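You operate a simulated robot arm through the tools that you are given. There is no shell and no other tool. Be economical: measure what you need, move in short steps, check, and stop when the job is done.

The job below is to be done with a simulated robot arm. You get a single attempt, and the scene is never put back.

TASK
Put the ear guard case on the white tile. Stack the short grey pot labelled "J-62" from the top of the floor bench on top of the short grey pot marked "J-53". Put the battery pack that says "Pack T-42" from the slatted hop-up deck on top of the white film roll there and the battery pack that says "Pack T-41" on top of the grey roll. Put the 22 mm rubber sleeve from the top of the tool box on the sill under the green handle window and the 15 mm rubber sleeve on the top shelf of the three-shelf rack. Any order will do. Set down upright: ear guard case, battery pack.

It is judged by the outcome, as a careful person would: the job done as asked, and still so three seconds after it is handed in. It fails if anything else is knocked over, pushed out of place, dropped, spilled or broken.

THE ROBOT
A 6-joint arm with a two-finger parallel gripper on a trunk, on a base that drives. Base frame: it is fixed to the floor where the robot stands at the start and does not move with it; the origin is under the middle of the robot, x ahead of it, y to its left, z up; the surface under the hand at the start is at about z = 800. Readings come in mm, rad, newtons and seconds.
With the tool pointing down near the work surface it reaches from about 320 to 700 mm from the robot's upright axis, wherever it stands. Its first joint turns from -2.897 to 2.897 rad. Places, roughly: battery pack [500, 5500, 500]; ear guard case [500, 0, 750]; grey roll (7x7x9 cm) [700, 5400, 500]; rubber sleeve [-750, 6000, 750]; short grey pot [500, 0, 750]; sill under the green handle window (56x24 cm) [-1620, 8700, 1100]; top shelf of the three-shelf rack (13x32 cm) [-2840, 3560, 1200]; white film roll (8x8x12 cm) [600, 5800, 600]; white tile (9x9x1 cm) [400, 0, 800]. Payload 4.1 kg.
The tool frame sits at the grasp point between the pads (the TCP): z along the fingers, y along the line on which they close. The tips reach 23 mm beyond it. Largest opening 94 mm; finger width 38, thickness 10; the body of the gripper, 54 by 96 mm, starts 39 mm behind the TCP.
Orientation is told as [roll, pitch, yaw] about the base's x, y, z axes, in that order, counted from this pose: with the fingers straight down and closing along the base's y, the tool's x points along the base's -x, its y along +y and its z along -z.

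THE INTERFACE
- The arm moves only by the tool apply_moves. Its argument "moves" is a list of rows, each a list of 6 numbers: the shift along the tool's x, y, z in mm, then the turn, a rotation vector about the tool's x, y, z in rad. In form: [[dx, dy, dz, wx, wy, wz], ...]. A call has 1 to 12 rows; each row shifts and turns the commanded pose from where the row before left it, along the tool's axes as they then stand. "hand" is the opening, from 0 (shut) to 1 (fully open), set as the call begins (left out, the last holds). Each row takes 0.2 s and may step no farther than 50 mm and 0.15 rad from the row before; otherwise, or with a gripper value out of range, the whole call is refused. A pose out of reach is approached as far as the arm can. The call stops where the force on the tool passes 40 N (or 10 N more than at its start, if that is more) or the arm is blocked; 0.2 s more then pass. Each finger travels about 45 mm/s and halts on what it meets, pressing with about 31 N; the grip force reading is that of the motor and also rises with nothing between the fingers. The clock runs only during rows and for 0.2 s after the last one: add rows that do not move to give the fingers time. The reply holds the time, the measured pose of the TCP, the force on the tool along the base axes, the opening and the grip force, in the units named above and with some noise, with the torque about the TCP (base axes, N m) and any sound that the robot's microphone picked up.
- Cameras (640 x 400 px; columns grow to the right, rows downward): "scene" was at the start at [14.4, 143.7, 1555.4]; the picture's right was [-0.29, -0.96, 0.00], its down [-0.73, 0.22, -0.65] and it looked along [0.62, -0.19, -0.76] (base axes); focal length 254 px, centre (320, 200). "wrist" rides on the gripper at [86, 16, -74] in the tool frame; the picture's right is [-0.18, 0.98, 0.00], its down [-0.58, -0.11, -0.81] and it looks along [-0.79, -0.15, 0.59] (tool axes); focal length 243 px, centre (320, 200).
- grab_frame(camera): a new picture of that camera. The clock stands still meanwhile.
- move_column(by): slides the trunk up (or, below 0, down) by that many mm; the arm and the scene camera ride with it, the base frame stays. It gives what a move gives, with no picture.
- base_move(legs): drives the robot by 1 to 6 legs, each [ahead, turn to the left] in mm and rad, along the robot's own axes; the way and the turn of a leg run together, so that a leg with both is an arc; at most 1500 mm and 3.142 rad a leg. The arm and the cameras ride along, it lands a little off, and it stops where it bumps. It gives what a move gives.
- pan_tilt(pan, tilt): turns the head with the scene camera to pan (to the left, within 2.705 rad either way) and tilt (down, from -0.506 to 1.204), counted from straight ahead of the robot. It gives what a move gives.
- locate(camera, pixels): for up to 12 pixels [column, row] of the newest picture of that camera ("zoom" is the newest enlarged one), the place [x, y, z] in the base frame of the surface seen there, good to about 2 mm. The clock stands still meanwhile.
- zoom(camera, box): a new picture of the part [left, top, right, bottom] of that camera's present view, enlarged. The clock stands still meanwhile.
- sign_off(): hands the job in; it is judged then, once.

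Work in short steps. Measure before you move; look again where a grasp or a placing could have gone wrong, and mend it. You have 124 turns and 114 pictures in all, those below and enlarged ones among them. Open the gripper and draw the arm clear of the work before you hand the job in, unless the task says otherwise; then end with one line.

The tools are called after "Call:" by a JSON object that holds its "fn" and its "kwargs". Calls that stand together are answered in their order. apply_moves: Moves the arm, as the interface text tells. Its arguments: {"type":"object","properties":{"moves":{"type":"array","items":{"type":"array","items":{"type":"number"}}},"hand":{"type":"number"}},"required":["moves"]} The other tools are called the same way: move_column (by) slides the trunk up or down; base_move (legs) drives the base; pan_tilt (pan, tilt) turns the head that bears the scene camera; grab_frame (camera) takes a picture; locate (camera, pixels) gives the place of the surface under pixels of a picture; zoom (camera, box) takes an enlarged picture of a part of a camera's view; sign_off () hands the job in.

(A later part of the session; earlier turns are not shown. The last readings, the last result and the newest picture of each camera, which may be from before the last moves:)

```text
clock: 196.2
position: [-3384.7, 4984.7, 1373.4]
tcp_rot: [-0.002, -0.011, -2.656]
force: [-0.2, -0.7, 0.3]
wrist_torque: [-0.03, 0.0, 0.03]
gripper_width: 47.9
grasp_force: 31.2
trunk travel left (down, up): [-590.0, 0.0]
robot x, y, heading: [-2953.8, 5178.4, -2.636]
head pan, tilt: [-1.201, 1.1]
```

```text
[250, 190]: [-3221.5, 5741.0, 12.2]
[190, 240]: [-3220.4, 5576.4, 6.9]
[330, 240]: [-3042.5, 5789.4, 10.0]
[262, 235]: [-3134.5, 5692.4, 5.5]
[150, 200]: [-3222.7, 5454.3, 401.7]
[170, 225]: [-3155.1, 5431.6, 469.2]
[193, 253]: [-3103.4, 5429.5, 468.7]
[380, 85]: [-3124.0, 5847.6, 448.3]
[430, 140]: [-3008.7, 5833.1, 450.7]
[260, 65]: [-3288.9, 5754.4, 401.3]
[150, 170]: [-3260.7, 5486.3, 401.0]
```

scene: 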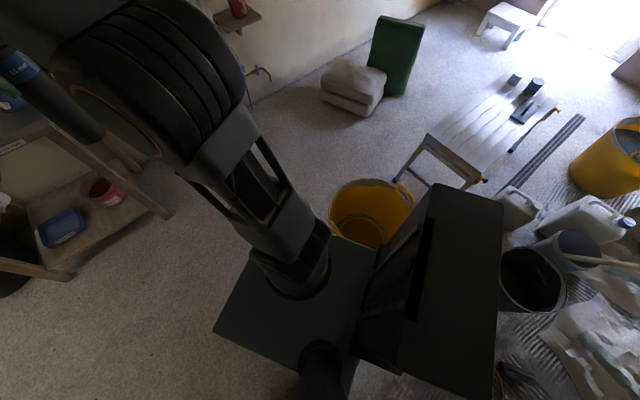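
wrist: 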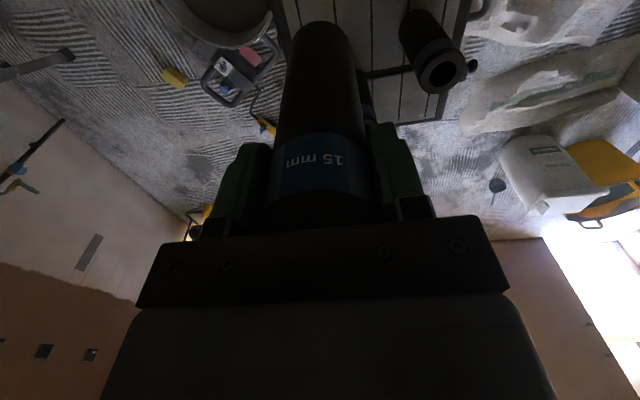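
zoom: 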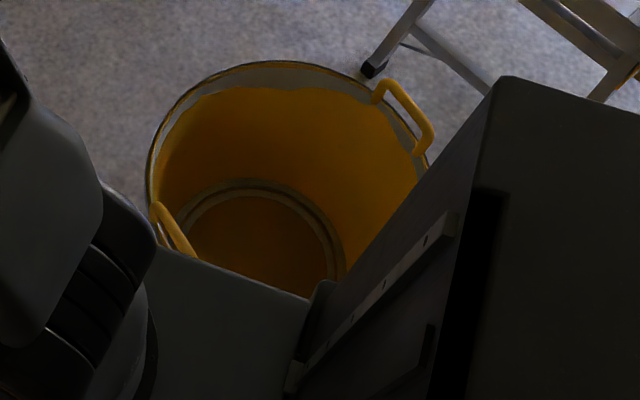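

The tub has not moved (centre still ≈(-3098,5635)). The blocker may be the hanging tools on the wall's far side to my left, so I look there closely.

Call:
{"fn": "pan_tilt", "kwargs": {"pan": 0.75, "tilt": 1.1}}

Call:
{"fn": "grab_frame", "kwargs": {"camera": "scene"}}

Call:
{"fn": "zoom", "kwargs": {"camera": "scene", "box": [180, 120, 440, 320]}}

```text
clock: 198.1
position: [-3393.0, 4982.3, 1369.6]
tcp_rot: [-0.003, -0.005, -2.655]
force: [-1.0, 0.6, -1.5]
wrist_torque: [0.01, 0.01, -0.02]
gripper_width: 48.0
grasp_force: 31.6
trunk travel left (down, up): [-590.0, 0.0]
robot x, y, heading: [-2953.4, 5174.9, -2.643]
head pan, tilt: [0.75, 1.1]
```

```text
27 pictures are left
```

scene: 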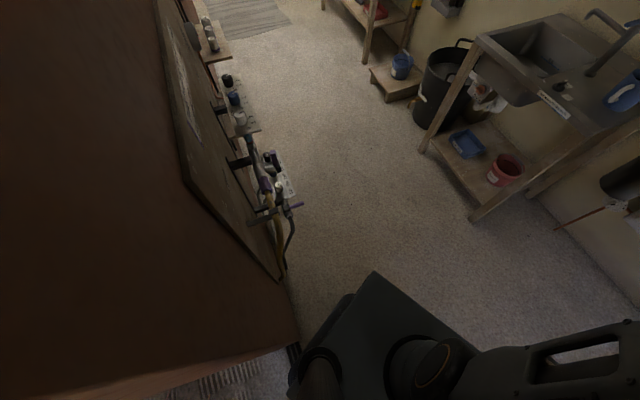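

```text
2.00 times, centred on (310, 220) of scene
```

zoom: 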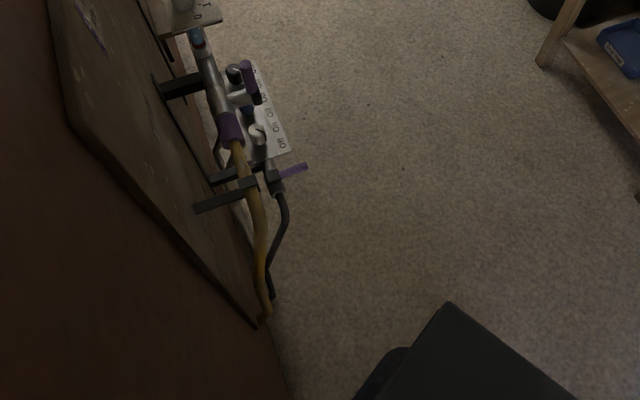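

The left side looks clear, so the tub side is the tight one. I back up with a slight yaw to shift my line about 32 mm away from the tub, then advance again.

Call:
{"fn": "base_move", "kwargs": {"legs": [[0, -0.1], [-310, 0], [0, 0.105]]}}

Call:
{"fn": "base_move", "kwargs": {"legs": [[340, 0]]}}

```text
clock: 199.6
position: [-3388.7, 5045.2, 1369.2]
tcp_rot: [0.002, -0.004, -2.76]
force: [0.1, 0.0, 0.8]
wrist_torque: [-0.03, -0.01, 0.0]
gripper_width: 48.0
grasp_force: 30.7
trunk travel left (down, up): [-590.0, 0.0]
robot x, y, heading: [-2927.1, 5190.4, -2.76]
head pan, tilt: [0.75, 1.1]
stopped in leg 2: the robot was blocked; the commanded pose is now the measured one
```

```text
clock: 201.9
position: [-3693.7, 4907.2, 1373.7]
tcp_rot: [-0.004, -0.009, -2.755]
force: [-0.4, 0.6, -0.3]
wrist_torque: [0.04, -0.02, 0.01]
gripper_width: 48.0
grasp_force: 31.0
trunk travel left (down, up): [-590.0, 0.0]
robot x, y, heading: [-3249.0, 5057.7, -2.75]
head pan, tilt: [0.75, 1.1]
```

I'm through the gap. I move on 100 mm, turn to face −y, and drive along the room towards the rack.

Call:
{"fn": "base_move", "kwargs": {"legs": [[100, 0], [0, 1.208], [1000, 0]]}}

Call:
{"fn": "pan_tilt", "kwargs": {"pan": 0.75, "tilt": 0.5}}

Call:
{"fn": "grab_frame", "kwargs": {"camera": "scene"}}

```text
clock: 210.7
position: [-3393.0, 3571.3, 1372.8]
tcp_rot: [-0.004, -0.013, -1.595]
force: [-0.6, 0.4, -0.9]
wrist_torque: [0.01, 0.01, 0.0]
gripper_width: 47.9
grasp_force: 30.8
trunk travel left (down, up): [-590.0, 0.0]
robot x, y, heading: [-3346.6, 4039.8, -1.586]
head pan, tilt: [0.75, 1.1]
```

```text
clock: 211.7
position: [-3392.9, 3572.7, 1372.6]
tcp_rot: [-0.004, -0.013, -1.595]
force: [0.9, -0.3, -0.5]
wrist_torque: [-0.05, 0.02, 0.01]
gripper_width: 47.6
grasp_force: 30.6
trunk travel left (down, up): [-590.0, 0.0]
robot x, y, heading: [-3350.9, 4042.3, -1.595]
head pan, tilt: [0.75, 0.499]
```

```text
25 pictures are left
```

scene: 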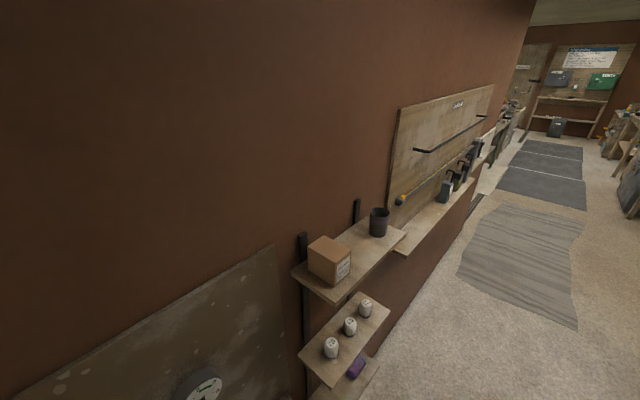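

The three-shelf rack is visible, with its top shelf carrying a box and a dark cup. I measure the free space on it.

Call:
{"fn": "zoom", "kwargs": {"camera": "scene", "box": [280, 190, 430, 310]}}

Call:
{"fn": "locate", "kwargs": {"camera": "zoom", "pixels": [[55, 360], [220, 475], [240, 430], [535, 205], [330, 185], [360, 250], [330, 310], [300, 340], [390, 190], [460, 225], [110, 330], [430, 100]]}}

```text
3.33 times, centred on (355, 250) of scene
```

zoom: 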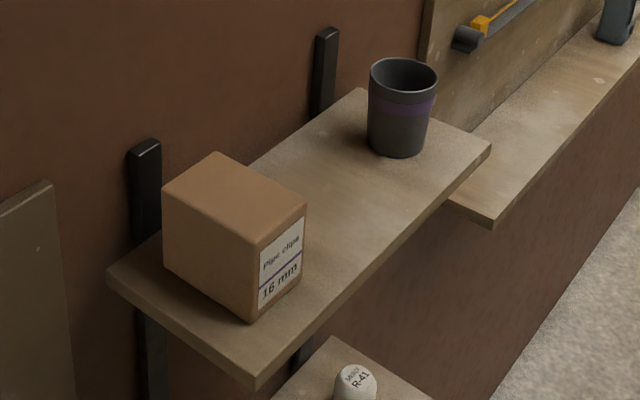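

```text
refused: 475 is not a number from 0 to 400
```

Call:
{"fn": "locate", "kwargs": {"camera": "zoom", "pixels": [[112, 275], [252, 380], [485, 150], [345, 100], [400, 155], [420, 145], [300, 200], [340, 190], [330, 260], [300, 285], [373, 140], [270, 170]]}}

Call:
{"fn": "locate", "kwargs": {"camera": "scene", "pixels": [[357, 200], [303, 236], [380, 210], [370, 214], [390, 211], [330, 240], [350, 255]]}}

```text
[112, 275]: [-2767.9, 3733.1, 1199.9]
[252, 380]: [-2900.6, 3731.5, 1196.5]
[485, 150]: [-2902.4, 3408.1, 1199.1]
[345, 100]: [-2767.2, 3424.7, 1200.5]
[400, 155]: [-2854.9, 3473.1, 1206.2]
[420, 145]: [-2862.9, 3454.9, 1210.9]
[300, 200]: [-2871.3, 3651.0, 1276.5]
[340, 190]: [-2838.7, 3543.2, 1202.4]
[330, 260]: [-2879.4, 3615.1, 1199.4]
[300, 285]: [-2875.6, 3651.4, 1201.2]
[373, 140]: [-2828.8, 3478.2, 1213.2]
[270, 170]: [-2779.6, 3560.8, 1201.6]
```

```text
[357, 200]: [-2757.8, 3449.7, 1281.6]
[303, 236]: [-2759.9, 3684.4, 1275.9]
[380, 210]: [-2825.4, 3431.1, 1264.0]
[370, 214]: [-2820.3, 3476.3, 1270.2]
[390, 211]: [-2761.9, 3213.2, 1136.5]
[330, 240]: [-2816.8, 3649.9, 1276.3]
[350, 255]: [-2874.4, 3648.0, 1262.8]
```

The shelf top is z 1200, x −2902…−2767, and it is free between the cup (y<3478) and the box (y>3648). I retract the arm, drive level with y≈3563, turn to face it, and look.

Call:
{"fn": "apply_moves", "kwargs": {"moves": [[40, 0, 0, 0, 0, 0], [40, 0, 0, 0, 0, 0], [35, 0, 0, 0, 0, 0], [0, 0, 0, 0, 0, 0]]}}

Call:
{"fn": "base_move", "kwargs": {"legs": [[478, 0], [0, 1.59]]}}

Call:
{"fn": "pan_tilt", "kwargs": {"pan": 0.3, "tilt": 0.7}}

Call:
{"fn": "grab_frame", "kwargs": {"camera": "wrist"}}

```text
clock: 212.7
position: [-3388.0, 3687.5, 1369.7]
tcp_rot: [-0.004, -0.011, -1.596]
force: [-0.4, -0.1, -0.1]
wrist_torque: [-0.01, 0.02, 0.02]
gripper_width: 47.5
grasp_force: 30.8
trunk travel left (down, up): [-590.0, 0.0]
robot x, y, heading: [-3349.2, 4037.3, -1.593]
head pan, tilt: [0.75, 0.499]
```

```text
clock: 219.3
position: [-3010.3, 3509.7, 1370.0]
tcp_rot: [-0.004, -0.012, -0.065]
force: [1.4, -0.1, -1.0]
wrist_torque: [0.02, 0.01, -0.01]
gripper_width: 47.8
grasp_force: 30.8
trunk travel left (down, up): [-590.0, 0.0]
robot x, y, heading: [-3359.3, 3560.9, -0.058]
head pan, tilt: [0.75, 0.499]
```

```text
clock: 220.2
position: [-3009.9, 3510.7, 1369.7]
tcp_rot: [-0.003, -0.012, -0.065]
force: [-0.5, -0.4, 0.0]
wrist_torque: [-0.03, 0.01, -0.01]
gripper_width: 47.5
grasp_force: 30.9
trunk travel left (down, up): [-590.0, 0.0]
robot x, y, heading: [-3364.7, 3558.5, -0.058]
head pan, tilt: [0.3, 0.7]
```

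```text
23 pictures are left
```

wrist: 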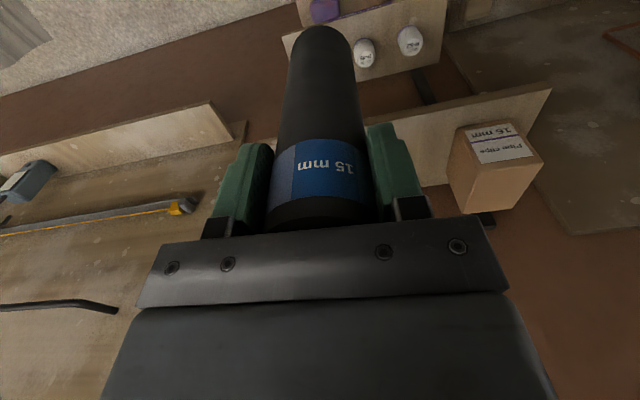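

I shift to y≈3563 in front of the shelf, level the small tilt, then go in over the shelf between the cup and the box.

Call:
{"fn": "apply_moves", "kwargs": {"moves": [[0, 32, 0, 0, 0.012, 0], [0, 31, 0, 0, 0, 0], [-39, 0, 0, 0, 0, 0], [-39, 0, 0, 0, 0, 0], [-39, 0, 0, 0, 0, 0], [-39, 0, 0, 0, 0, 0], [0, 0, 0, 0, 0, 0]]}}

Call:
{"fn": "grab_frame", "kwargs": {"camera": "scene"}}

```text
clock: 221.8
position: [-2850.0, 3563.7, 1367.6]
tcp_rot: [-0.004, 0.001, -0.064]
force: [-0.4, -0.4, -0.6]
wrist_torque: [-0.01, 0.01, 0.02]
gripper_width: 47.6
grasp_force: 31.3
trunk travel left (down, up): [-590.0, 0.0]
robot x, y, heading: [-3360.7, 3564.6, -0.056]
head pan, tilt: [0.3, 0.7]
```

```text
22 pictures are left
```

scene: 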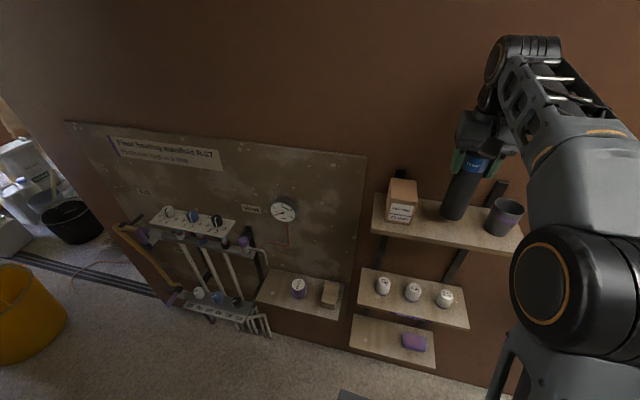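

The sleeve is between the box and the cup over the shelf. I lower it to contact.

Call:
{"fn": "apply_moves", "kwargs": {"moves": [[0, 0, 12, 0, 0, 0], [0, 0, 10, 0, 0, 0], [0, 0, 0, 0, 0, 0]]}}

Call:
{"fn": "apply_moves", "kwargs": {"moves": [[0, 0, 1.5, 0, 0, 0], [0, 0, 1.5, 0, 0, 0], [0, 0, 0, 0, 0, 0]]}}

Call:
{"fn": "apply_moves", "kwargs": {"moves": [[0, 0, 1.5, 0, 0, 0], [0, 0, 0, 0, 0, 0]]}}

Call:
{"fn": "apply_moves", "kwargs": {"moves": [[0, 0, 1.5, 0, 0, 0], [0, 0, 0, 0, 0, 0]]}}

```text
clock: 222.6
position: [-2850.0, 3563.3, 1346.8]
tcp_rot: [-0.005, -0.002, -0.065]
force: [-1.2, 0.3, -0.1]
wrist_torque: [0.02, -0.01, 0.02]
gripper_width: 47.5
grasp_force: 30.5
trunk travel left (down, up): [-590.0, 0.0]
robot x, y, heading: [-3363.5, 3558.2, -0.057]
head pan, tilt: [0.3, 0.7]
```

```text
clock: 223.4
position: [-2850.3, 3564.5, 1345.4]
tcp_rot: [-0.004, 0.0, -0.063]
force: [0.0, 0.3, -0.1]
wrist_torque: [0.0, -0.01, 0.0]
gripper_width: 47.4
grasp_force: 31.2
trunk travel left (down, up): [-590.0, 0.0]
robot x, y, heading: [-3360.8, 3561.4, -0.06]
head pan, tilt: [0.3, 0.7]
```

```text
clock: 224.0
position: [-2850.7, 3563.4, 1343.5]
tcp_rot: [-0.003, 0.0, -0.065]
force: [-0.1, 1.4, -0.8]
wrist_torque: [-0.02, 0.0, -0.05]
gripper_width: 47.1
grasp_force: 31.1
trunk travel left (down, up): [-590.0, 0.0]
robot x, y, heading: [-3365.2, 3562.2, -0.065]
head pan, tilt: [0.3, 0.7]
```

```text
clock: 224.6
position: [-2849.6, 3563.2, 1340.5]
tcp_rot: [-0.003, 0.001, -0.065]
force: [-0.1, 0.1, -0.4]
wrist_torque: [-0.01, -0.01, 0.01]
gripper_width: 47.2
grasp_force: 31.2
trunk travel left (down, up): [-590.0, 0.0]
robot x, y, heading: [-3363.8, 3562.1, -0.061]
head pan, tilt: [0.3, 0.7]
```

Call:
{"fn": "apply_moves", "kwargs": {"moves": [[0, 0, 1.5, 0, 0, 0], [0, 0, 0, 0, 0, 0]]}}

Call:
{"fn": "apply_moves", "kwargs": {"moves": [[0, 0, 1.5, 0, 0, 0], [0, 0, 0, 0, 0, 0]]}}

Call:
{"fn": "apply_moves", "kwargs": {"moves": [[0, 0, 1.5, 0, 0, 0], [0, 0, 0, 0, 0, 0]]}}

```text
clock: 225.2
position: [-2849.9, 3563.1, 1340.6]
tcp_rot: [-0.004, 0.001, -0.066]
force: [0.3, 1.0, -1.0]
wrist_torque: [0.0, 0.0, -0.02]
gripper_width: 47.5
grasp_force: 30.9
trunk travel left (down, up): [-590.0, 0.0]
robot x, y, heading: [-3359.6, 3565.2, -0.054]
head pan, tilt: [0.3, 0.7]
```

```text
clock: 225.8
position: [-2849.7, 3563.3, 1338.7]
tcp_rot: [-0.002, 0.0, -0.065]
force: [0.4, -0.5, 0.0]
wrist_torque: [0.02, -0.05, -0.02]
gripper_width: 47.0
grasp_force: 30.6
trunk travel left (down, up): [-590.0, 0.0]
robot x, y, heading: [-3362.9, 3564.0, -0.055]
head pan, tilt: [0.3, 0.7]
```

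```text
clock: 226.4
position: [-2850.8, 3563.3, 1336.7]
tcp_rot: [-0.004, 0.0, -0.064]
force: [-0.4, -0.3, 0.4]
wrist_torque: [0.01, 0.0, 0.0]
gripper_width: 47.3
grasp_force: 31.2
trunk travel left (down, up): [-590.0, 0.0]
robot x, y, heading: [-3363.3, 3566.5, -0.063]
head pan, tilt: [0.3, 0.7]
```

No contact yet, so I look at the gap under the sleeve.

Call:
{"fn": "zoom", "kwargs": {"camera": "scene", "box": [370, 120, 530, 260]}}

Call:
{"fn": "apply_moves", "kwargs": {"moves": [[0, 0, 1.5, 0, 0, 0], [0, 0, 0, 0, 0, 0]]}}

Call:
{"fn": "apply_moves", "kwargs": {"moves": [[0, 0, 1.5, 0, 0, 0], [0, 0, 0, 0, 0, 0]]}}

```text
2.86 times, centred on (450, 190) of scene
```

zoom: 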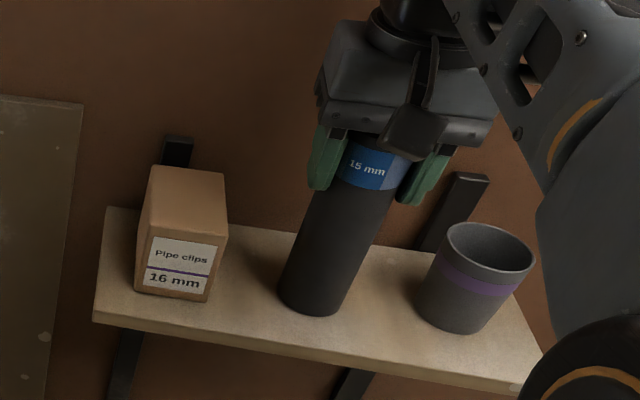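

```text
clock: 227.0
position: [-2850.5, 3563.5, 1337.9]
tcp_rot: [-0.004, -0.002, -0.067]
force: [1.7, 0.4, 5.5]
wrist_torque: [0.12, -0.12, -0.01]
gripper_width: 47.4
grasp_force: 30.9
trunk travel left (down, up): [-590.0, 0.0]
robot x, y, heading: [-3361.5, 3564.0, -0.058]
head pan, tilt: [0.3, 0.7]
```

```text
clock: 227.6
position: [-2850.9, 3563.3, 1336.1]
tcp_rot: [-0.004, -0.004, -0.063]
force: [3.0, 1.3, 18.8]
wrist_torque: [0.27, -0.34, 0.02]
gripper_width: 47.4
grasp_force: 30.8
trunk travel left (down, up): [-590.0, 0.0]
robot x, y, heading: [-3361.1, 3559.6, -0.059]
head pan, tilt: [0.3, 0.7]
```

Contact made. I ease off, open, rise 25 mm and then withdraw straight back, with the fingers passing either side.

Call:
{"fn": "apply_moves", "kwargs": {"moves": [[0, 0, -1.2, 0, 0, 0], [0, 0, 0, 0, 0, 0]]}}

Call:
{"fn": "apply_moves", "kwargs": {"moves": [[0, 0, 0, 0, 0, 0], [0, 0, 0, 0, 0, 0], [0, 0, 0, 0, 0, 0], [0, 0, 0, 0, 0, 0], [0, 0, -20, 0, 0, 0], [0, 0, -30, 0, 0, 0], [0, 0, -25, 0, 0, 0], [30, 0, 0, 0, 0, 0], [45, 0, 0, 0, 0, 0], [45, 0, 0, 0, 0, 0], [40, 0, 0, 0, 0, 0], [0, 0, 0, 0, 0, 0]], "hand": 0.9}}

Call:
{"fn": "zoom", "kwargs": {"camera": "scene", "box": [370, 120, 530, 260]}}

```text
clock: 228.2
position: [-2851.7, 3563.4, 1336.5]
tcp_rot: [-0.004, -0.001, -0.066]
force: [6.1, 0.5, 18.4]
wrist_torque: [0.21, -0.61, -0.03]
gripper_width: 47.1
grasp_force: 31.1
trunk travel left (down, up): [-590.0, 0.0]
robot x, y, heading: [-3359.3, 3561.8, -0.06]
head pan, tilt: [0.3, 0.7]
```

```text
clock: 230.8
position: [-3010.7, 3571.7, 1411.4]
tcp_rot: [-0.004, -0.001, -0.065]
force: [-0.3, -0.5, 0.5]
wrist_torque: [-0.03, 0.01, 0.02]
gripper_width: 84.9
grasp_force: 0.0
trunk travel left (down, up): [-590.0, 0.0]
robot x, y, heading: [-3363.6, 3560.4, -0.056]
head pan, tilt: [0.3, 0.7]
```

```text
2.86 times, centred on (450, 190) of scene
```

zoom: 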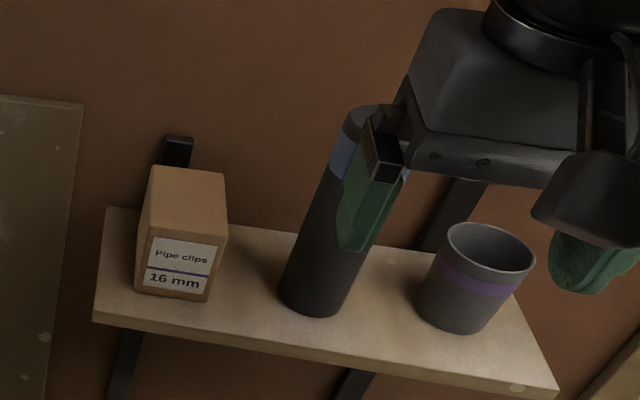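

The 15 mm sleeve stands on the top shelf. I drive back up the room to line up with the gap for the return.

Call:
{"fn": "base_move", "kwargs": {"legs": [[0, 1.56], [1440, 0], [0, -1.0]]}}

```text
clock: 244.1
position: [-2947.0, 5158.4, 1411.7]
tcp_rot: [-0.003, 0.001, 0.487]
force: [-0.3, 0.5, 0.1]
wrist_torque: [-0.01, -0.02, 0.0]
gripper_width: 84.9
grasp_force: 0.1
trunk travel left (down, up): [-590.0, 0.0]
robot x, y, heading: [-3239.3, 4964.4, 0.497]
head pan, tilt: [0.3, 0.7]
```

I aim straight through the gap's middle (heading 0.593) and drive out.

Call:
{"fn": "base_move", "kwargs": {"legs": [[0, 0.096], [940, 0]]}}

```text
clock: 249.6
position: [-2175.9, 5712.1, 1411.9]
tcp_rot: [-0.004, 0.0, 0.581]
force: [-0.4, -0.7, -0.5]
wrist_torque: [0.02, 0.01, 0.01]
gripper_width: 84.7
grasp_force: 0.1
trunk travel left (down, up): [-590.0, 0.0]
robot x, y, heading: [-2447.1, 5493.6, 0.583]
head pan, tilt: [0.3, 0.7]
```

Through cleanly. I drive back to the front of the tool box.

Call:
{"fn": "base_move", "kwargs": {"legs": [[0, -1.04], [665, 0], [0, 0.3875], [1010, 0], [0, 1.641]]}}

Call:
{"fn": "move_column", "kwargs": {"by": -95}}

Call:
{"fn": "pan_tilt", "kwargs": {"pan": 0.1, "tilt": 0.7}}

Call:
{"fn": "grab_frame", "kwargs": {"camera": "scene"}}

```text
clock: 265.9
position: [-878.9, 5481.3, 1410.8]
tcp_rot: [-0.005, 0.001, 1.573]
force: [-1.1, -0.6, 0.1]
wrist_torque: [0.0, -0.02, 0.0]
gripper_width: 84.6
grasp_force: 0.0
trunk travel left (down, up): [-590.0, 0.0]
robot x, y, heading: [-846.8, 5132.3, 1.575]
head pan, tilt: [0.3, 0.7]
```

```text
clock: 267.2
position: [-879.1, 5482.2, 1316.7]
tcp_rot: [-0.004, 0.0, 1.573]
force: [0.4, 0.3, 0.4]
wrist_torque: [-0.01, -0.01, 0.0]
gripper_width: 84.7
grasp_force: 0.0
trunk travel left (down, up): [-495.0, 95.0]
robot x, y, heading: [-846.9, 5133.0, 1.574]
head pan, tilt: [0.3, 0.7]
```

```text
clock: 267.9
position: [-879.4, 5480.8, 1317.4]
tcp_rot: [-0.004, -0.001, 1.575]
force: [-0.6, 0.4, -1.2]
wrist_torque: [0.0, 0.04, -0.03]
gripper_width: 84.7
grasp_force: 0.1
trunk travel left (down, up): [-495.0, 95.0]
robot x, y, heading: [-845.1, 5131.7, 1.572]
head pan, tilt: [0.099, 0.7]
```

```text
19 pictures are left
```

scene: 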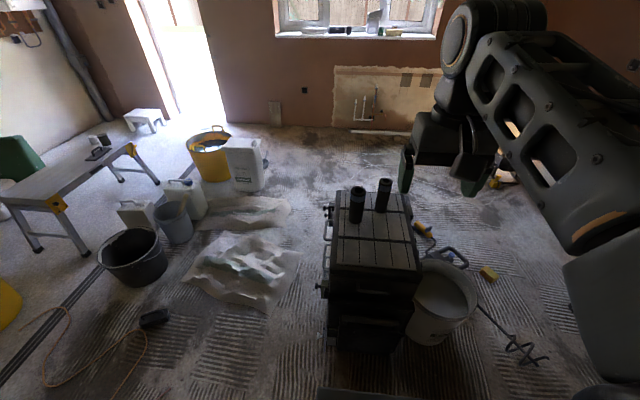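

I measure the 22 mm sleeve (back right, at (384,195)) and the sill, then advance 190 mm.

Call:
{"fn": "zoom", "kwargs": {"camera": "scene", "box": [340, 165, 410, 225]}}

Call:
{"fn": "locate", "kwargs": {"camera": "zoom", "pixels": [[400, 95], [372, 105], [455, 110], [420, 140], [365, 150], [445, 160], [400, 270], [90, 200], [225, 200]]}}

Call:
{"fn": "zoom", "kwargs": {"camera": "scene", "box": [265, 0, 445, 60]}}

Call:
{"fn": "locate", "kwargs": {"camera": "zoom", "pixels": [[50, 118], [130, 118], [200, 120], [300, 120], [265, 100], [295, 105], [180, 90], [30, 60], [320, 120], [50, 128]]}}

Call:
{"fn": "base_move", "kwargs": {"legs": [[188, 0]]}}

```text
6.67 times, centred on (375, 195) of scene
```

zoom: 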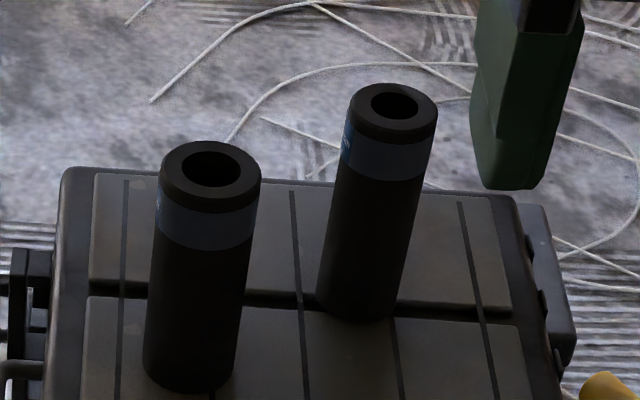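

```text
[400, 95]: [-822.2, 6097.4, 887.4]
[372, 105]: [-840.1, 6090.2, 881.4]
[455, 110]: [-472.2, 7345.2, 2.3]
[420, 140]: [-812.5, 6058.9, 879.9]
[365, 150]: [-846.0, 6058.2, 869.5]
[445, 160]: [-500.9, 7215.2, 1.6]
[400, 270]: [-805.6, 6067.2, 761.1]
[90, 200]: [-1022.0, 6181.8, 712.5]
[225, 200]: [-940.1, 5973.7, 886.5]
```

```text
3.56 times, centred on (355, 30) of scene
```

zoom: 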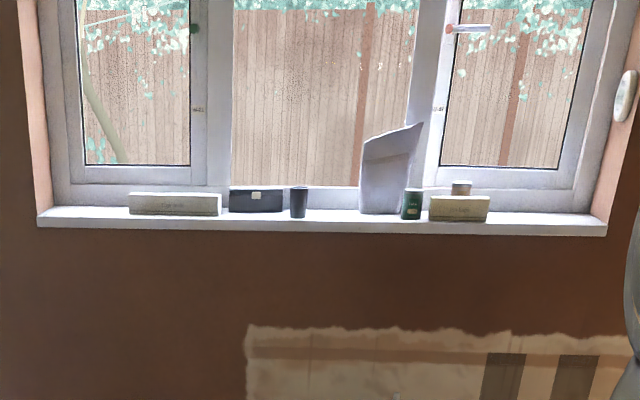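

```text
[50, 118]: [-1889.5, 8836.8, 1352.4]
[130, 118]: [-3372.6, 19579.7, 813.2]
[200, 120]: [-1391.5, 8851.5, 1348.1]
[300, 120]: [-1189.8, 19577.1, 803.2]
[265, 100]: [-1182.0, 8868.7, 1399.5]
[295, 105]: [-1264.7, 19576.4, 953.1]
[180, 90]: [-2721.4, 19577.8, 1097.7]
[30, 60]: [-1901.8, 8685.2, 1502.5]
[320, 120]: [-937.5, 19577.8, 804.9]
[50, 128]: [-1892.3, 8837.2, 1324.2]
```

```text
clock: 269.5
position: [-877.1, 5670.6, 1315.3]
tcp_rot: [-0.004, 0.0, 1.565]
force: [0.9, 1.1, -0.3]
wrist_torque: [-0.02, 0.0, -0.01]
gripper_width: 84.6
grasp_force: 0.1
trunk travel left (down, up): [-495.0, 95.0]
robot x, y, heading: [-849.3, 5322.8, 1.565]
head pan, tilt: [0.099, 0.7]
```

B's top centre is about (-826,6080), z 888, 757 mm away, so I tilt the tool 0.7 rad forward to reach it. I rotate, move above it, and look.

Call:
{"fn": "apply_moves", "kwargs": {"moves": [[0, 0, 0, 0, -0.14, 0], [0, 0, 0, 0, -0.14, 0], [0, 0, 0, 0, -0.14, 0], [0, 0, 0, 0, -0.14, 0], [0, 0, 0, 0, -0.14, 0], [0, 0, 0, 0, 0, 0]], "hand": 0.8}}

Call:
{"fn": "apply_moves", "kwargs": {"moves": [[-7, -4.25, 44.6, 0, 0, 0], [-7, -4.25, 44.6, 0, 0, 0], [-7, -4.25, 44.6, 0, 0, 0], [-7, -4.25, 44.6, 0, 0, 0], [-7, -4.25, 44.6, 0, 0, 0], [-7, -4.25, 44.6, 0, 0, 0], [-7, -4.25, 44.6, 0, 0, 0], [-7, -4.25, 44.6, 0, 0, 0], [-7, -4.25, 44.6, 0, 0, 0], [-7, -4.25, 44.6, 0, 0, 0], [0, 0, 0, 0, 0, 0]]}}

Call:
{"fn": "grab_frame", "kwargs": {"camera": "wrist"}}

```text
clock: 270.9
position: [-878.4, 5669.4, 1315.9]
tcp_rot: [-0.005, -0.7, 1.57]
force: [0.1, -0.3, 0.0]
wrist_torque: [-0.01, 0.0, 0.03]
gripper_width: 75.1
grasp_force: 0.1
trunk travel left (down, up): [-495.0, 95.0]
robot x, y, heading: [-844.5, 5322.1, 1.57]
head pan, tilt: [0.099, 0.7]
```

```text
clock: 273.3
position: [-833.6, 6009.7, 1020.6]
tcp_rot: [-0.004, -0.7, 1.569]
force: [0.7, 1.0, 0.4]
wrist_torque: [0.03, 0.01, 0.01]
gripper_width: 75.2
grasp_force: 0.0
trunk travel left (down, up): [-495.0, 95.0]
robot x, y, heading: [-846.3, 5319.0, 1.566]
head pan, tilt: [0.099, 0.7]
```

```text
16 pictures are left
```

wrist: 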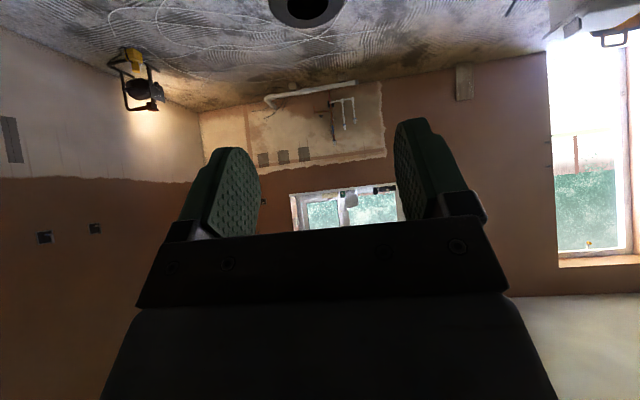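

The sleeve's top ring shows at (308,8). I locate its rim.

Call:
{"fn": "locate", "kwargs": {"camera": "wrist", "pixels": [[272, 8], [342, 8], [308, 25], [308, 21], [285, 20], [332, 20], [275, 3], [340, 3]]}}

```text
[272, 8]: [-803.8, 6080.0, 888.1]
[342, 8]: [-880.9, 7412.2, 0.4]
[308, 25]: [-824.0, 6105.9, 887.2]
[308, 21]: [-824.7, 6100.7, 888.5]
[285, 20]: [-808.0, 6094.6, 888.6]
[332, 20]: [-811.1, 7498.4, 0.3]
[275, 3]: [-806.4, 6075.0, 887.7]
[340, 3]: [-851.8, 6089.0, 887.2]
```

The sleeve is centred at (-828,6082), radius 24. I move over it, descend vertically to TCP z≈860 and check.

Call:
{"fn": "apply_moves", "kwargs": {"moves": [[-8.2, -2.8, 46, 0, 0, 0], [-8.2, -2.8, 46, 0, 0, 0], [16, 0, 19, 0, 0, 0], [16, 0, 19, 0, 0, 0], [16, 0, 19, 0, 0, 0], [16.4, 0, 19.5, 0, 0, 0], [0, 0, 0, 0, 0, 0]]}}

Call:
{"fn": "grab_frame", "kwargs": {"camera": "wrist"}}

Call:
{"fn": "zoom", "kwargs": {"camera": "scene", "box": [280, 100, 520, 250]}}

```text
clock: 274.9
position: [-827.9, 6082.2, 862.5]
tcp_rot: [-0.006, -0.701, 1.569]
force: [0.2, 0.4, 0.5]
wrist_torque: [0.01, 0.01, -0.03]
gripper_width: 75.3
grasp_force: 0.0
trunk travel left (down, up): [-495.0, 95.0]
robot x, y, heading: [-848.2, 5321.3, 1.568]
head pan, tilt: [0.099, 0.7]
```

```text
15 pictures are left
```

wrist: 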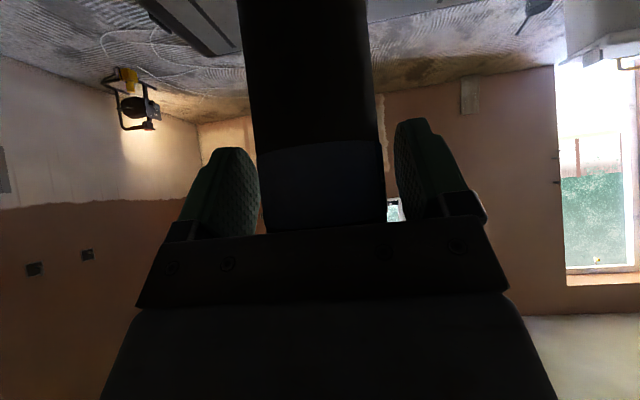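

```text
2.67 times, centred on (400, 175) of scene
```

zoom: 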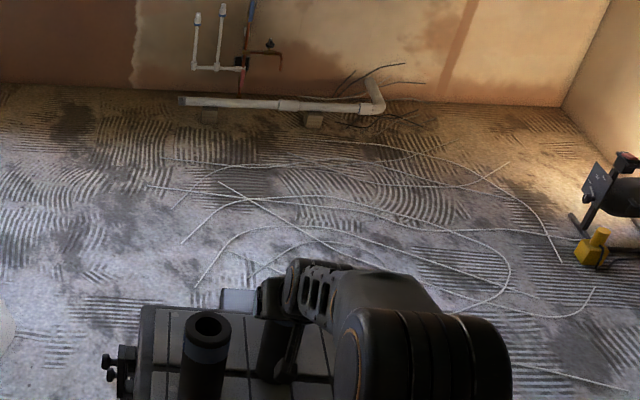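

The sleeve is between the pads. I close, lift 300 mm vertically, and draw back 250 mm.

Call:
{"fn": "apply_moves", "kwargs": {"moves": [[0, 0, 0, 0, 0, 0], [0, 0, 0, 0, 0, 0], [0, 0, 0, 0, 0, 0], [0, 0, 0, 0, 0, 0], [0, 0, 0, 0, 0, 0], [0, 0, 0, 0, 0, 0]], "hand": 0}}

Call:
{"fn": "apply_moves", "kwargs": {"moves": [[-19, 0, -23, 0, 0, 0], [-29, 0, -34.4, 0, 0, 0], [-29, 0, -34.4, 0, 0, 0], [-29, 0, -34.4, 0, 0, 0], [-29, 0, -34.4, 0, 0, 0], [-29, 0, -34.4, 0, 0, 0], [-29, 0, -34.4, 0, 0, 0], [0, 0, 0, 0, 0, 0]]}}

Call:
{"fn": "apply_moves", "kwargs": {"moves": [[32, 0, -27, 0, 0, 0], [32, 0, -27, 0, 0, 0], [32, 0, -27, 0, 0, 0], [32, 0, -27, 0, 0, 0], [32, 0, -27, 0, 0, 0], [32, 0, -27, 0, 0, 0], [0, 0, 0, 0, 0, 0]]}}

Call:
{"fn": "grab_frame", "kwargs": {"camera": "wrist"}}

```text
clock: 276.3
position: [-827.6, 6081.4, 862.0]
tcp_rot: [-0.005, -0.699, 1.57]
force: [0.1, -0.1, -0.3]
wrist_torque: [0.01, -0.01, 0.01]
gripper_width: 53.5
grasp_force: 30.9
trunk travel left (down, up): [-495.0, 95.0]
robot x, y, heading: [-847.2, 5322.0, 1.567]
head pan, tilt: [0.099, 0.7]
```

```text
clock: 278.1
position: [-830.5, 6080.5, 1160.7]
tcp_rot: [-0.006, -0.699, 1.57]
force: [0.6, -1.0, 0.0]
wrist_torque: [0.0, 0.0, -0.02]
gripper_width: 53.6
grasp_force: 31.0
trunk travel left (down, up): [-495.0, 95.0]
robot x, y, heading: [-848.3, 5323.4, 1.568]
head pan, tilt: [0.099, 0.7]
```

```text
clock: 279.7
position: [-827.6, 5828.5, 1160.1]
tcp_rot: [-0.006, -0.7, 1.568]
force: [0.3, -0.4, -0.3]
wrist_torque: [-0.03, 0.05, 0.02]
gripper_width: 53.8
grasp_force: 31.0
trunk travel left (down, up): [-495.0, 95.0]
robot x, y, heading: [-850.0, 5318.7, 1.565]
head pan, tilt: [0.099, 0.7]
```

```text
13 pictures are left
```

wrist: 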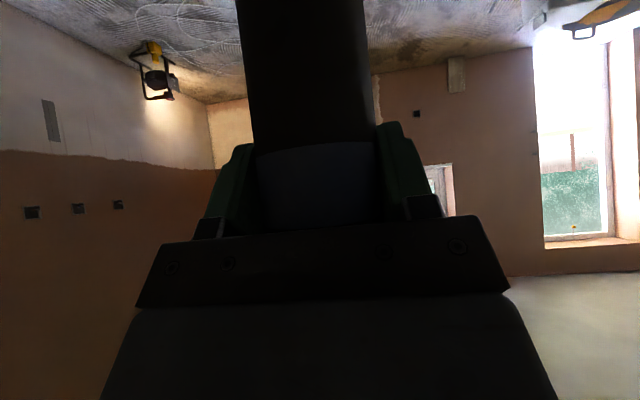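

The 22 mm sleeve is held vertical. For the route to the sill I check the crumpled sheets left of the tool box and the free strip beside them, using the last scene picture.

Call:
{"fn": "locate", "kwargs": {"camera": "scene", "pixels": [[186, 272], [200, 225], [265, 308], [292, 262], [289, 208], [245, 250], [250, 215], [318, 288], [326, 210], [305, 240], [165, 235], [232, 190]]}}

Call:
{"fn": "locate", "kwargs": {"camera": "scene", "pixels": [[540, 358], [505, 345], [450, 255], [430, 225], [488, 272], [470, 300], [265, 185], [270, 240], [420, 340], [340, 130]]}}

Call:
{"fn": "move_column", "kwargs": {"by": 95}}

Call:
{"fn": "pan_tilt", "kwargs": {"pan": 0.5, "tilt": 0.75}}

Call:
{"fn": "grab_frame", "kwargs": {"camera": "scene"}}

```text
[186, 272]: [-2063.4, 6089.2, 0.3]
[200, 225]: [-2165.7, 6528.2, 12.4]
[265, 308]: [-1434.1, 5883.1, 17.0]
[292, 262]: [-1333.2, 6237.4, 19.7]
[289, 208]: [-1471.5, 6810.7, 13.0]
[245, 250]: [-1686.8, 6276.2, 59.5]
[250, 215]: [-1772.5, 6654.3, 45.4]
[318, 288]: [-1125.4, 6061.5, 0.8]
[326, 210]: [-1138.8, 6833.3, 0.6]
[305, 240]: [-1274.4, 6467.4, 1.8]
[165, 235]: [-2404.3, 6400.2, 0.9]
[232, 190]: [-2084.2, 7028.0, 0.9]
```

```text
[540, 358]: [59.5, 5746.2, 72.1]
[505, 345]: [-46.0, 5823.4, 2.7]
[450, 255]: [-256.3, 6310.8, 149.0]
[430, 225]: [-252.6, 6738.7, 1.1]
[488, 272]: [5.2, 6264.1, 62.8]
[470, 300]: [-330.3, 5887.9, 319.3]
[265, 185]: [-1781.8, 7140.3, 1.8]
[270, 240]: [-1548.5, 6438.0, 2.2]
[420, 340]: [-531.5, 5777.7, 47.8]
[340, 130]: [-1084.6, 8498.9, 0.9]
```

```text
clock: 280.9
position: [-826.5, 5829.8, 1255.7]
tcp_rot: [-0.005, -0.698, 1.569]
force: [-0.1, 0.1, -0.5]
wrist_torque: [0.0, 0.02, 0.02]
gripper_width: 53.5
grasp_force: 31.5
trunk travel left (down, up): [-590.0, 0.0]
robot x, y, heading: [-848.7, 5322.9, 1.565]
head pan, tilt: [0.099, 0.7]
```

```text
clock: 281.8
position: [-827.6, 5830.3, 1255.8]
tcp_rot: [-0.005, -0.699, 1.569]
force: [-0.5, 0.8, -0.1]
wrist_torque: [0.0, -0.01, -0.03]
gripper_width: 53.6
grasp_force: 31.0
trunk travel left (down, up): [-590.0, 0.0]
robot x, y, heading: [-847.7, 5322.4, 1.567]
head pan, tilt: [0.499, 0.75]
```

```text
12 pictures are left
```

scene: 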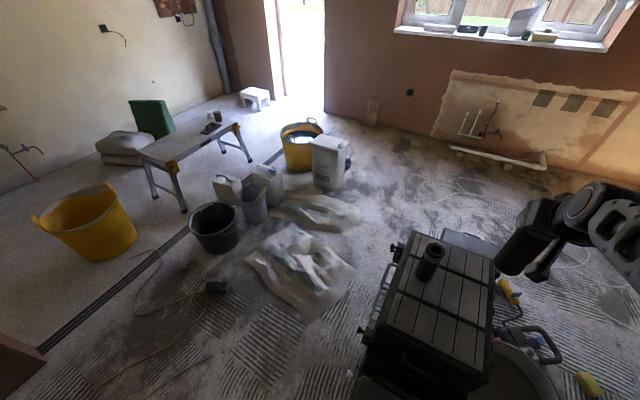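

The sheets block the left of the tool box and the mixer the right, so I'll go round through the tiled room. I locate the obstacles there and drive back to the gap's entry point.

Call:
{"fn": "locate", "kwargs": {"camera": "scene", "pixels": [[182, 212], [250, 160], [150, 195], [125, 158], [170, 125], [243, 105], [268, 103], [285, 165], [318, 150], [325, 187], [90, 250], [370, 120]]}}

Call:
{"fn": "base_move", "kwargs": {"legs": [[-190, 0], [0, 1.507], [1004, 0], [0, -0.39], [665, 0], [0, 1.051]]}}

```text
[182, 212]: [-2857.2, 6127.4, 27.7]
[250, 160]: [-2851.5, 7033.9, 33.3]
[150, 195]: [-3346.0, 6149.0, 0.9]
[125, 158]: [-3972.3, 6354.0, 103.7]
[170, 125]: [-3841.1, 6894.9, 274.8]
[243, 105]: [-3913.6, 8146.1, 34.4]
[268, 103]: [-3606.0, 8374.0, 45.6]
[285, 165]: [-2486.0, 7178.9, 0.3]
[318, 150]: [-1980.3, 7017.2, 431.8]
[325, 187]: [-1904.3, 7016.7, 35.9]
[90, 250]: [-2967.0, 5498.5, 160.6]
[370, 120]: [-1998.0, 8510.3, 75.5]
```

```text
clock: 299.1
position: [-2878.6, 5120.2, 1256.0]
tcp_rot: [-0.005, -0.7, -2.475]
force: [0.6, -1.3, -1.4]
wrist_torque: [0.03, -0.01, 0.01]
gripper_width: 53.6
grasp_force: 30.8
trunk travel left (down, up): [-590.0, 0.0]
robot x, y, heading: [-2467.8, 5419.5, -2.474]
head pan, tilt: [0.499, 0.75]
```

The corridor behind the trestle is only ~500 mm wide, while the sheets are low and lie flat (edges z≈15 mm). I choose the strip between the sheets and the tool box at x≈-1430, where I overlap only the sheet's thin right edge; I first line up in front of it.

Call:
{"fn": "base_move", "kwargs": {"legs": [[0, 2.408], [1040, 0], [0, 1.637]]}}

Call:
{"fn": "pan_tilt", "kwargs": {"pan": 0.15, "tilt": 0.9}}

Call:
{"fn": "grab_frame", "kwargs": {"camera": "scene"}}

Call:
{"fn": "locate", "kwargs": {"camera": "scene", "pixels": [[260, 200], [300, 200], [340, 200], [380, 200], [260, 250], [300, 250], [340, 250], [380, 250], [280, 150], [320, 150], [360, 150], [400, 150]]}}

```text
clock: 301.1
position: [-2771.6, 5012.5, 1256.5]
tcp_rot: [-0.008, -0.699, -2.172]
force: [-5.6, 6.2, 0.9]
wrist_torque: [-0.13, -0.1, -0.06]
gripper_width: 53.4
grasp_force: 30.6
trunk travel left (down, up): [-590.0, 0.0]
robot x, y, heading: [-2469.1, 5419.5, -2.167]
head pan, tilt: [0.499, 0.75]
stopped in leg 1: the force on the tool passed its limit at 66 N (the readings are from after the stop); the commanded pose is now the measured one
```

```text
clock: 301.9
position: [-2772.4, 5013.1, 1255.7]
tcp_rot: [-0.009, -0.699, -2.17]
force: [-7.2, 6.4, 0.7]
wrist_torque: [-0.11, -0.16, -0.11]
gripper_width: 53.4
grasp_force: 31.3
trunk travel left (down, up): [-590.0, 0.0]
robot x, y, heading: [-2466.1, 5418.9, -2.167]
head pan, tilt: [0.15, 0.901]
```

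```text
11 pictures are left
```

scene: 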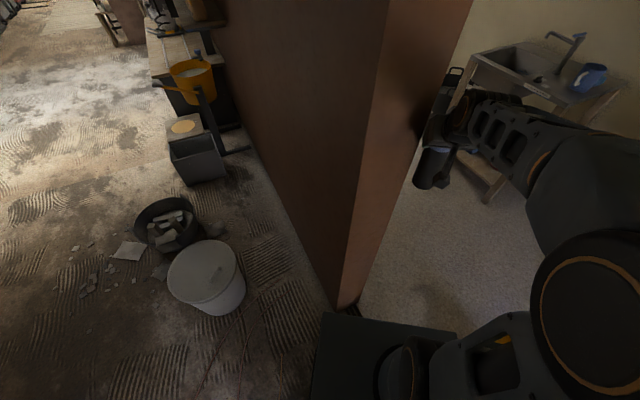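

```text
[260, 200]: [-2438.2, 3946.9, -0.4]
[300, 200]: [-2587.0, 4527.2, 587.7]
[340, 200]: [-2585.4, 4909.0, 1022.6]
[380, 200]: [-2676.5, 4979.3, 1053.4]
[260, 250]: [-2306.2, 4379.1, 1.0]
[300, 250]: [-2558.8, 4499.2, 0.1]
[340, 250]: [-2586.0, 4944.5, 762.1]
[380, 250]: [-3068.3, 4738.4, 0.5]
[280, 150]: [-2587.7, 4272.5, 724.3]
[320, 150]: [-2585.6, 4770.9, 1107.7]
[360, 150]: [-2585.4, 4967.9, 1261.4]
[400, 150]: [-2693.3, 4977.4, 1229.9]
```

The swing brought the gripper against the wall end. I turn the other way round (clockwise) to free it and then go to the strip's start.

Call:
{"fn": "base_move", "kwargs": {"legs": [[0, -2.09], [0, -2.093], [1040, 0], [0, 1.637]]}}

Call:
{"fn": "pan_tilt", "kwargs": {"pan": 0.1, "tilt": 0.75}}

Call:
{"fn": "grab_frame", "kwargs": {"camera": "scene"}}

Call:
{"fn": "grab_frame", "kwargs": {"camera": "wrist"}}

```text
clock: 321.1
position: [-1382.4, 5860.0, 1255.4]
tcp_rot: [-0.01, -0.7, 1.511]
force: [-0.2, -0.5, 0.1]
wrist_torque: [0.01, 0.01, 0.0]
gripper_width: 53.3
grasp_force: 30.9
trunk travel left (down, up): [-590.0, 0.0]
robot x, y, heading: [-1436.7, 5352.9, 1.518]
head pan, tilt: [0.15, 0.901]
```

```text
clock: 321.8
position: [-1381.1, 5860.1, 1255.3]
tcp_rot: [-0.01, -0.7, 1.513]
force: [0.0, -0.2, -0.4]
wrist_torque: [0.01, 0.02, -0.05]
gripper_width: 53.4
grasp_force: 30.3
trunk travel left (down, up): [-590.0, 0.0]
robot x, y, heading: [-1433.8, 5352.5, 1.515]
head pan, tilt: [0.099, 0.75]
```

```text
10 pictures are left
```

scene: 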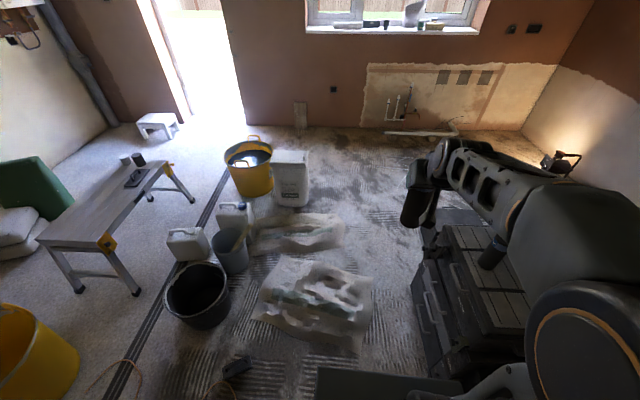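

```text
9 pictures are left
```

wrist: 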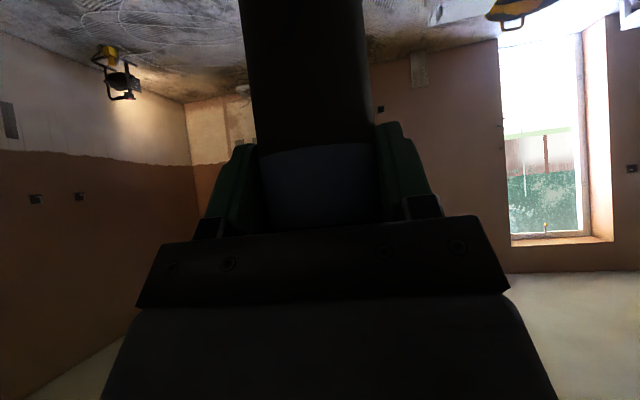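

The sleeve is still held. I straighten the heading and drive slowly along the strip.

Call:
{"fn": "base_move", "kwargs": {"legs": [[0, 0.05], [500, 0], [750, 0], [800, 0]]}}

```text
clock: 332.7
position: [-1430.8, 7913.2, 1256.3]
tcp_rot: [-0.011, -0.7, 1.564]
force: [-0.6, -0.1, 0.0]
wrist_torque: [0.04, 0.03, -0.01]
gripper_width: 53.2
grasp_force: 31.3
trunk travel left (down, up): [-590.0, 0.0]
robot x, y, heading: [-1453.9, 7409.0, 1.57]
head pan, tilt: [0.099, 0.75]
```

Passed freely. I raise the sleeve 60 mm, drive to stand before the left (green-handle) window, and look.

Call:
{"fn": "apply_moves", "kwargs": {"moves": [[-19.3, 0, -23, 0, 0, 0], [-19.3, 0, -23, 0, 0, 0], [0, 0, 0, 0, 0, 0]]}}

Call:
{"fn": "base_move", "kwargs": {"legs": [[0, 0.415], [690, 0], [0, -0.415]]}}

Call:
{"fn": "pan_tilt", "kwargs": {"pan": 0.15, "tilt": 0.55}}

Call:
{"fn": "grab_frame", "kwargs": {"camera": "scene"}}

Call:
{"fn": "locate", "kwargs": {"camera": "scene", "pixels": [[200, 180], [240, 180], [280, 180], [320, 180], [360, 180], [400, 180], [200, 210], [240, 210], [280, 210], [320, 210], [360, 210], [400, 210]]}}

```text
clock: 333.5
position: [-1431.2, 7912.4, 1314.8]
tcp_rot: [-0.01, -0.699, 1.565]
force: [0.2, -0.6, -0.6]
wrist_torque: [-0.02, 0.0, 0.0]
gripper_width: 53.4
grasp_force: 31.2
trunk travel left (down, up): [-590.0, 0.0]
robot x, y, heading: [-1453.5, 7409.7, 1.571]
head pan, tilt: [0.099, 0.75]
```

```text
clock: 339.6
position: [-1698.5, 8532.5, 1315.4]
tcp_rot: [-0.01, -0.699, 1.567]
force: [-0.4, 0.1, -0.6]
wrist_torque: [0.01, 0.01, 0.0]
gripper_width: 53.3
grasp_force: 30.3
trunk travel left (down, up): [-590.0, 0.0]
robot x, y, heading: [-1723.3, 8026.6, 1.573]
head pan, tilt: [0.099, 0.75]
```

```text
clock: 340.4
position: [-1698.9, 8533.2, 1315.7]
tcp_rot: [-0.01, -0.699, 1.569]
force: [-0.2, 0.0, -0.1]
wrist_torque: [0.0, 0.0, -0.02]
gripper_width: 53.6
grasp_force: 31.4
trunk travel left (down, up): [-590.0, 0.0]
robot x, y, heading: [-1719.2, 8023.6, 1.577]
head pan, tilt: [0.15, 0.55]
```

```text
8 pictures are left
```

scene: 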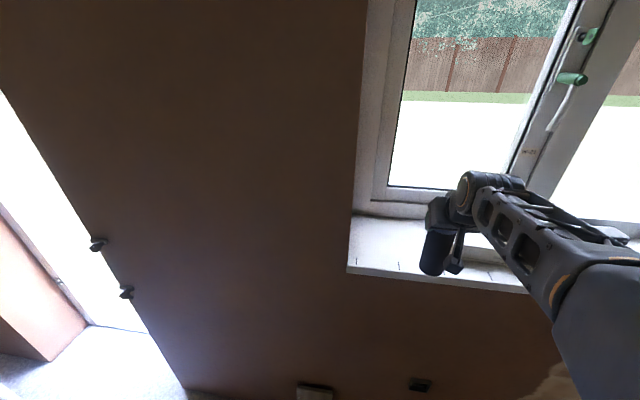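

```text
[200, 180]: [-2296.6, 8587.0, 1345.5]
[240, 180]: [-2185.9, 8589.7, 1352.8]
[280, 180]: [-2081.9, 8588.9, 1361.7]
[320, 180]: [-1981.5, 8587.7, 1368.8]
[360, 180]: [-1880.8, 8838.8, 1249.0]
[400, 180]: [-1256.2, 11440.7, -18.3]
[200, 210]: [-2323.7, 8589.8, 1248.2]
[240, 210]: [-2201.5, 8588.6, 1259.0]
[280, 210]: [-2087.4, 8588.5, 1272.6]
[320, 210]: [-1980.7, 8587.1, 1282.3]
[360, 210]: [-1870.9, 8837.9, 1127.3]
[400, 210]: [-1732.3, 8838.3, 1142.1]
```

The green handle is above this left pane, and the sill's left end is empty. I measure the sill, move over (-1760,8680), lower to about 6 mm above, and look.

Call:
{"fn": "locate", "kwargs": {"camera": "scene", "pixels": [[390, 240], [362, 235], [400, 262], [365, 264], [420, 225], [480, 270], [350, 270]]}}

Call:
{"fn": "apply_moves", "kwargs": {"moves": [[-28.1, 15, 23.7, 0, 0, 0], [-28.1, 15, 23.7, 0, 0, 0], [-28.1, 15, 23.7, 0, 0, 0], [-28.1, 15, 23.7, 0, 0, 0], [0, 0, 0, 0, 0, 0]]}}

Call:
{"fn": "apply_moves", "kwargs": {"moves": [[14, 0, 17, 0, 0, 0], [14, 0, 17, 0, 0, 0], [3, 0, 3.5, 0, 0, 0], [0, 0, 0, 0, 0, 0]]}}

Call:
{"fn": "zoom", "kwargs": {"camera": "scene", "box": [330, 140, 530, 300]}}

```text
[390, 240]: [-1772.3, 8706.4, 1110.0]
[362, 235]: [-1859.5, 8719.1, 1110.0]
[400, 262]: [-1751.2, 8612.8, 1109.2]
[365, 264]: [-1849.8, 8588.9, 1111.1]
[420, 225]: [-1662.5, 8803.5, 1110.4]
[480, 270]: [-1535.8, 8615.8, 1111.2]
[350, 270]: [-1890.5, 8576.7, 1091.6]
```

```text
clock: 341.6
position: [-1754.9, 8681.7, 1314.1]
tcp_rot: [-0.009, -0.7, 1.569]
force: [0.1, 0.4, -0.1]
wrist_torque: [0.0, 0.0, -0.01]
gripper_width: 53.4
grasp_force: 31.0
trunk travel left (down, up): [-590.0, 0.0]
robot x, y, heading: [-1717.5, 8025.4, 1.574]
head pan, tilt: [0.15, 0.55]
```

```text
clock: 342.6
position: [-1756.4, 8680.4, 1265.9]
tcp_rot: [-0.011, -0.701, 1.569]
force: [-0.2, 0.4, -1.0]
wrist_torque: [-0.01, 0.0, 0.01]
gripper_width: 53.5
grasp_force: 30.9
trunk travel left (down, up): [-590.0, 0.0]
robot x, y, heading: [-1718.4, 8025.2, 1.575]
head pan, tilt: [0.15, 0.55]
```

```text
2.50 times, centred on (430, 220) of scene
```

zoom: 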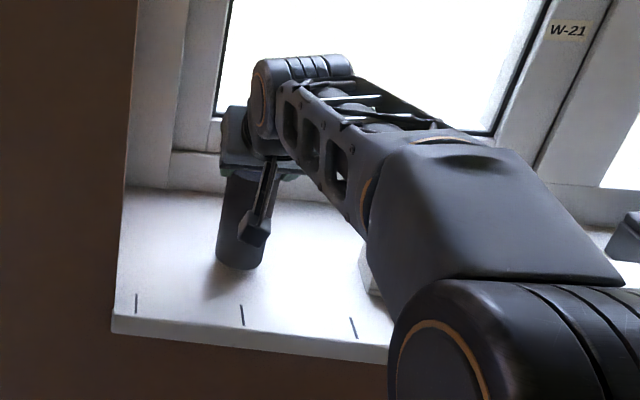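

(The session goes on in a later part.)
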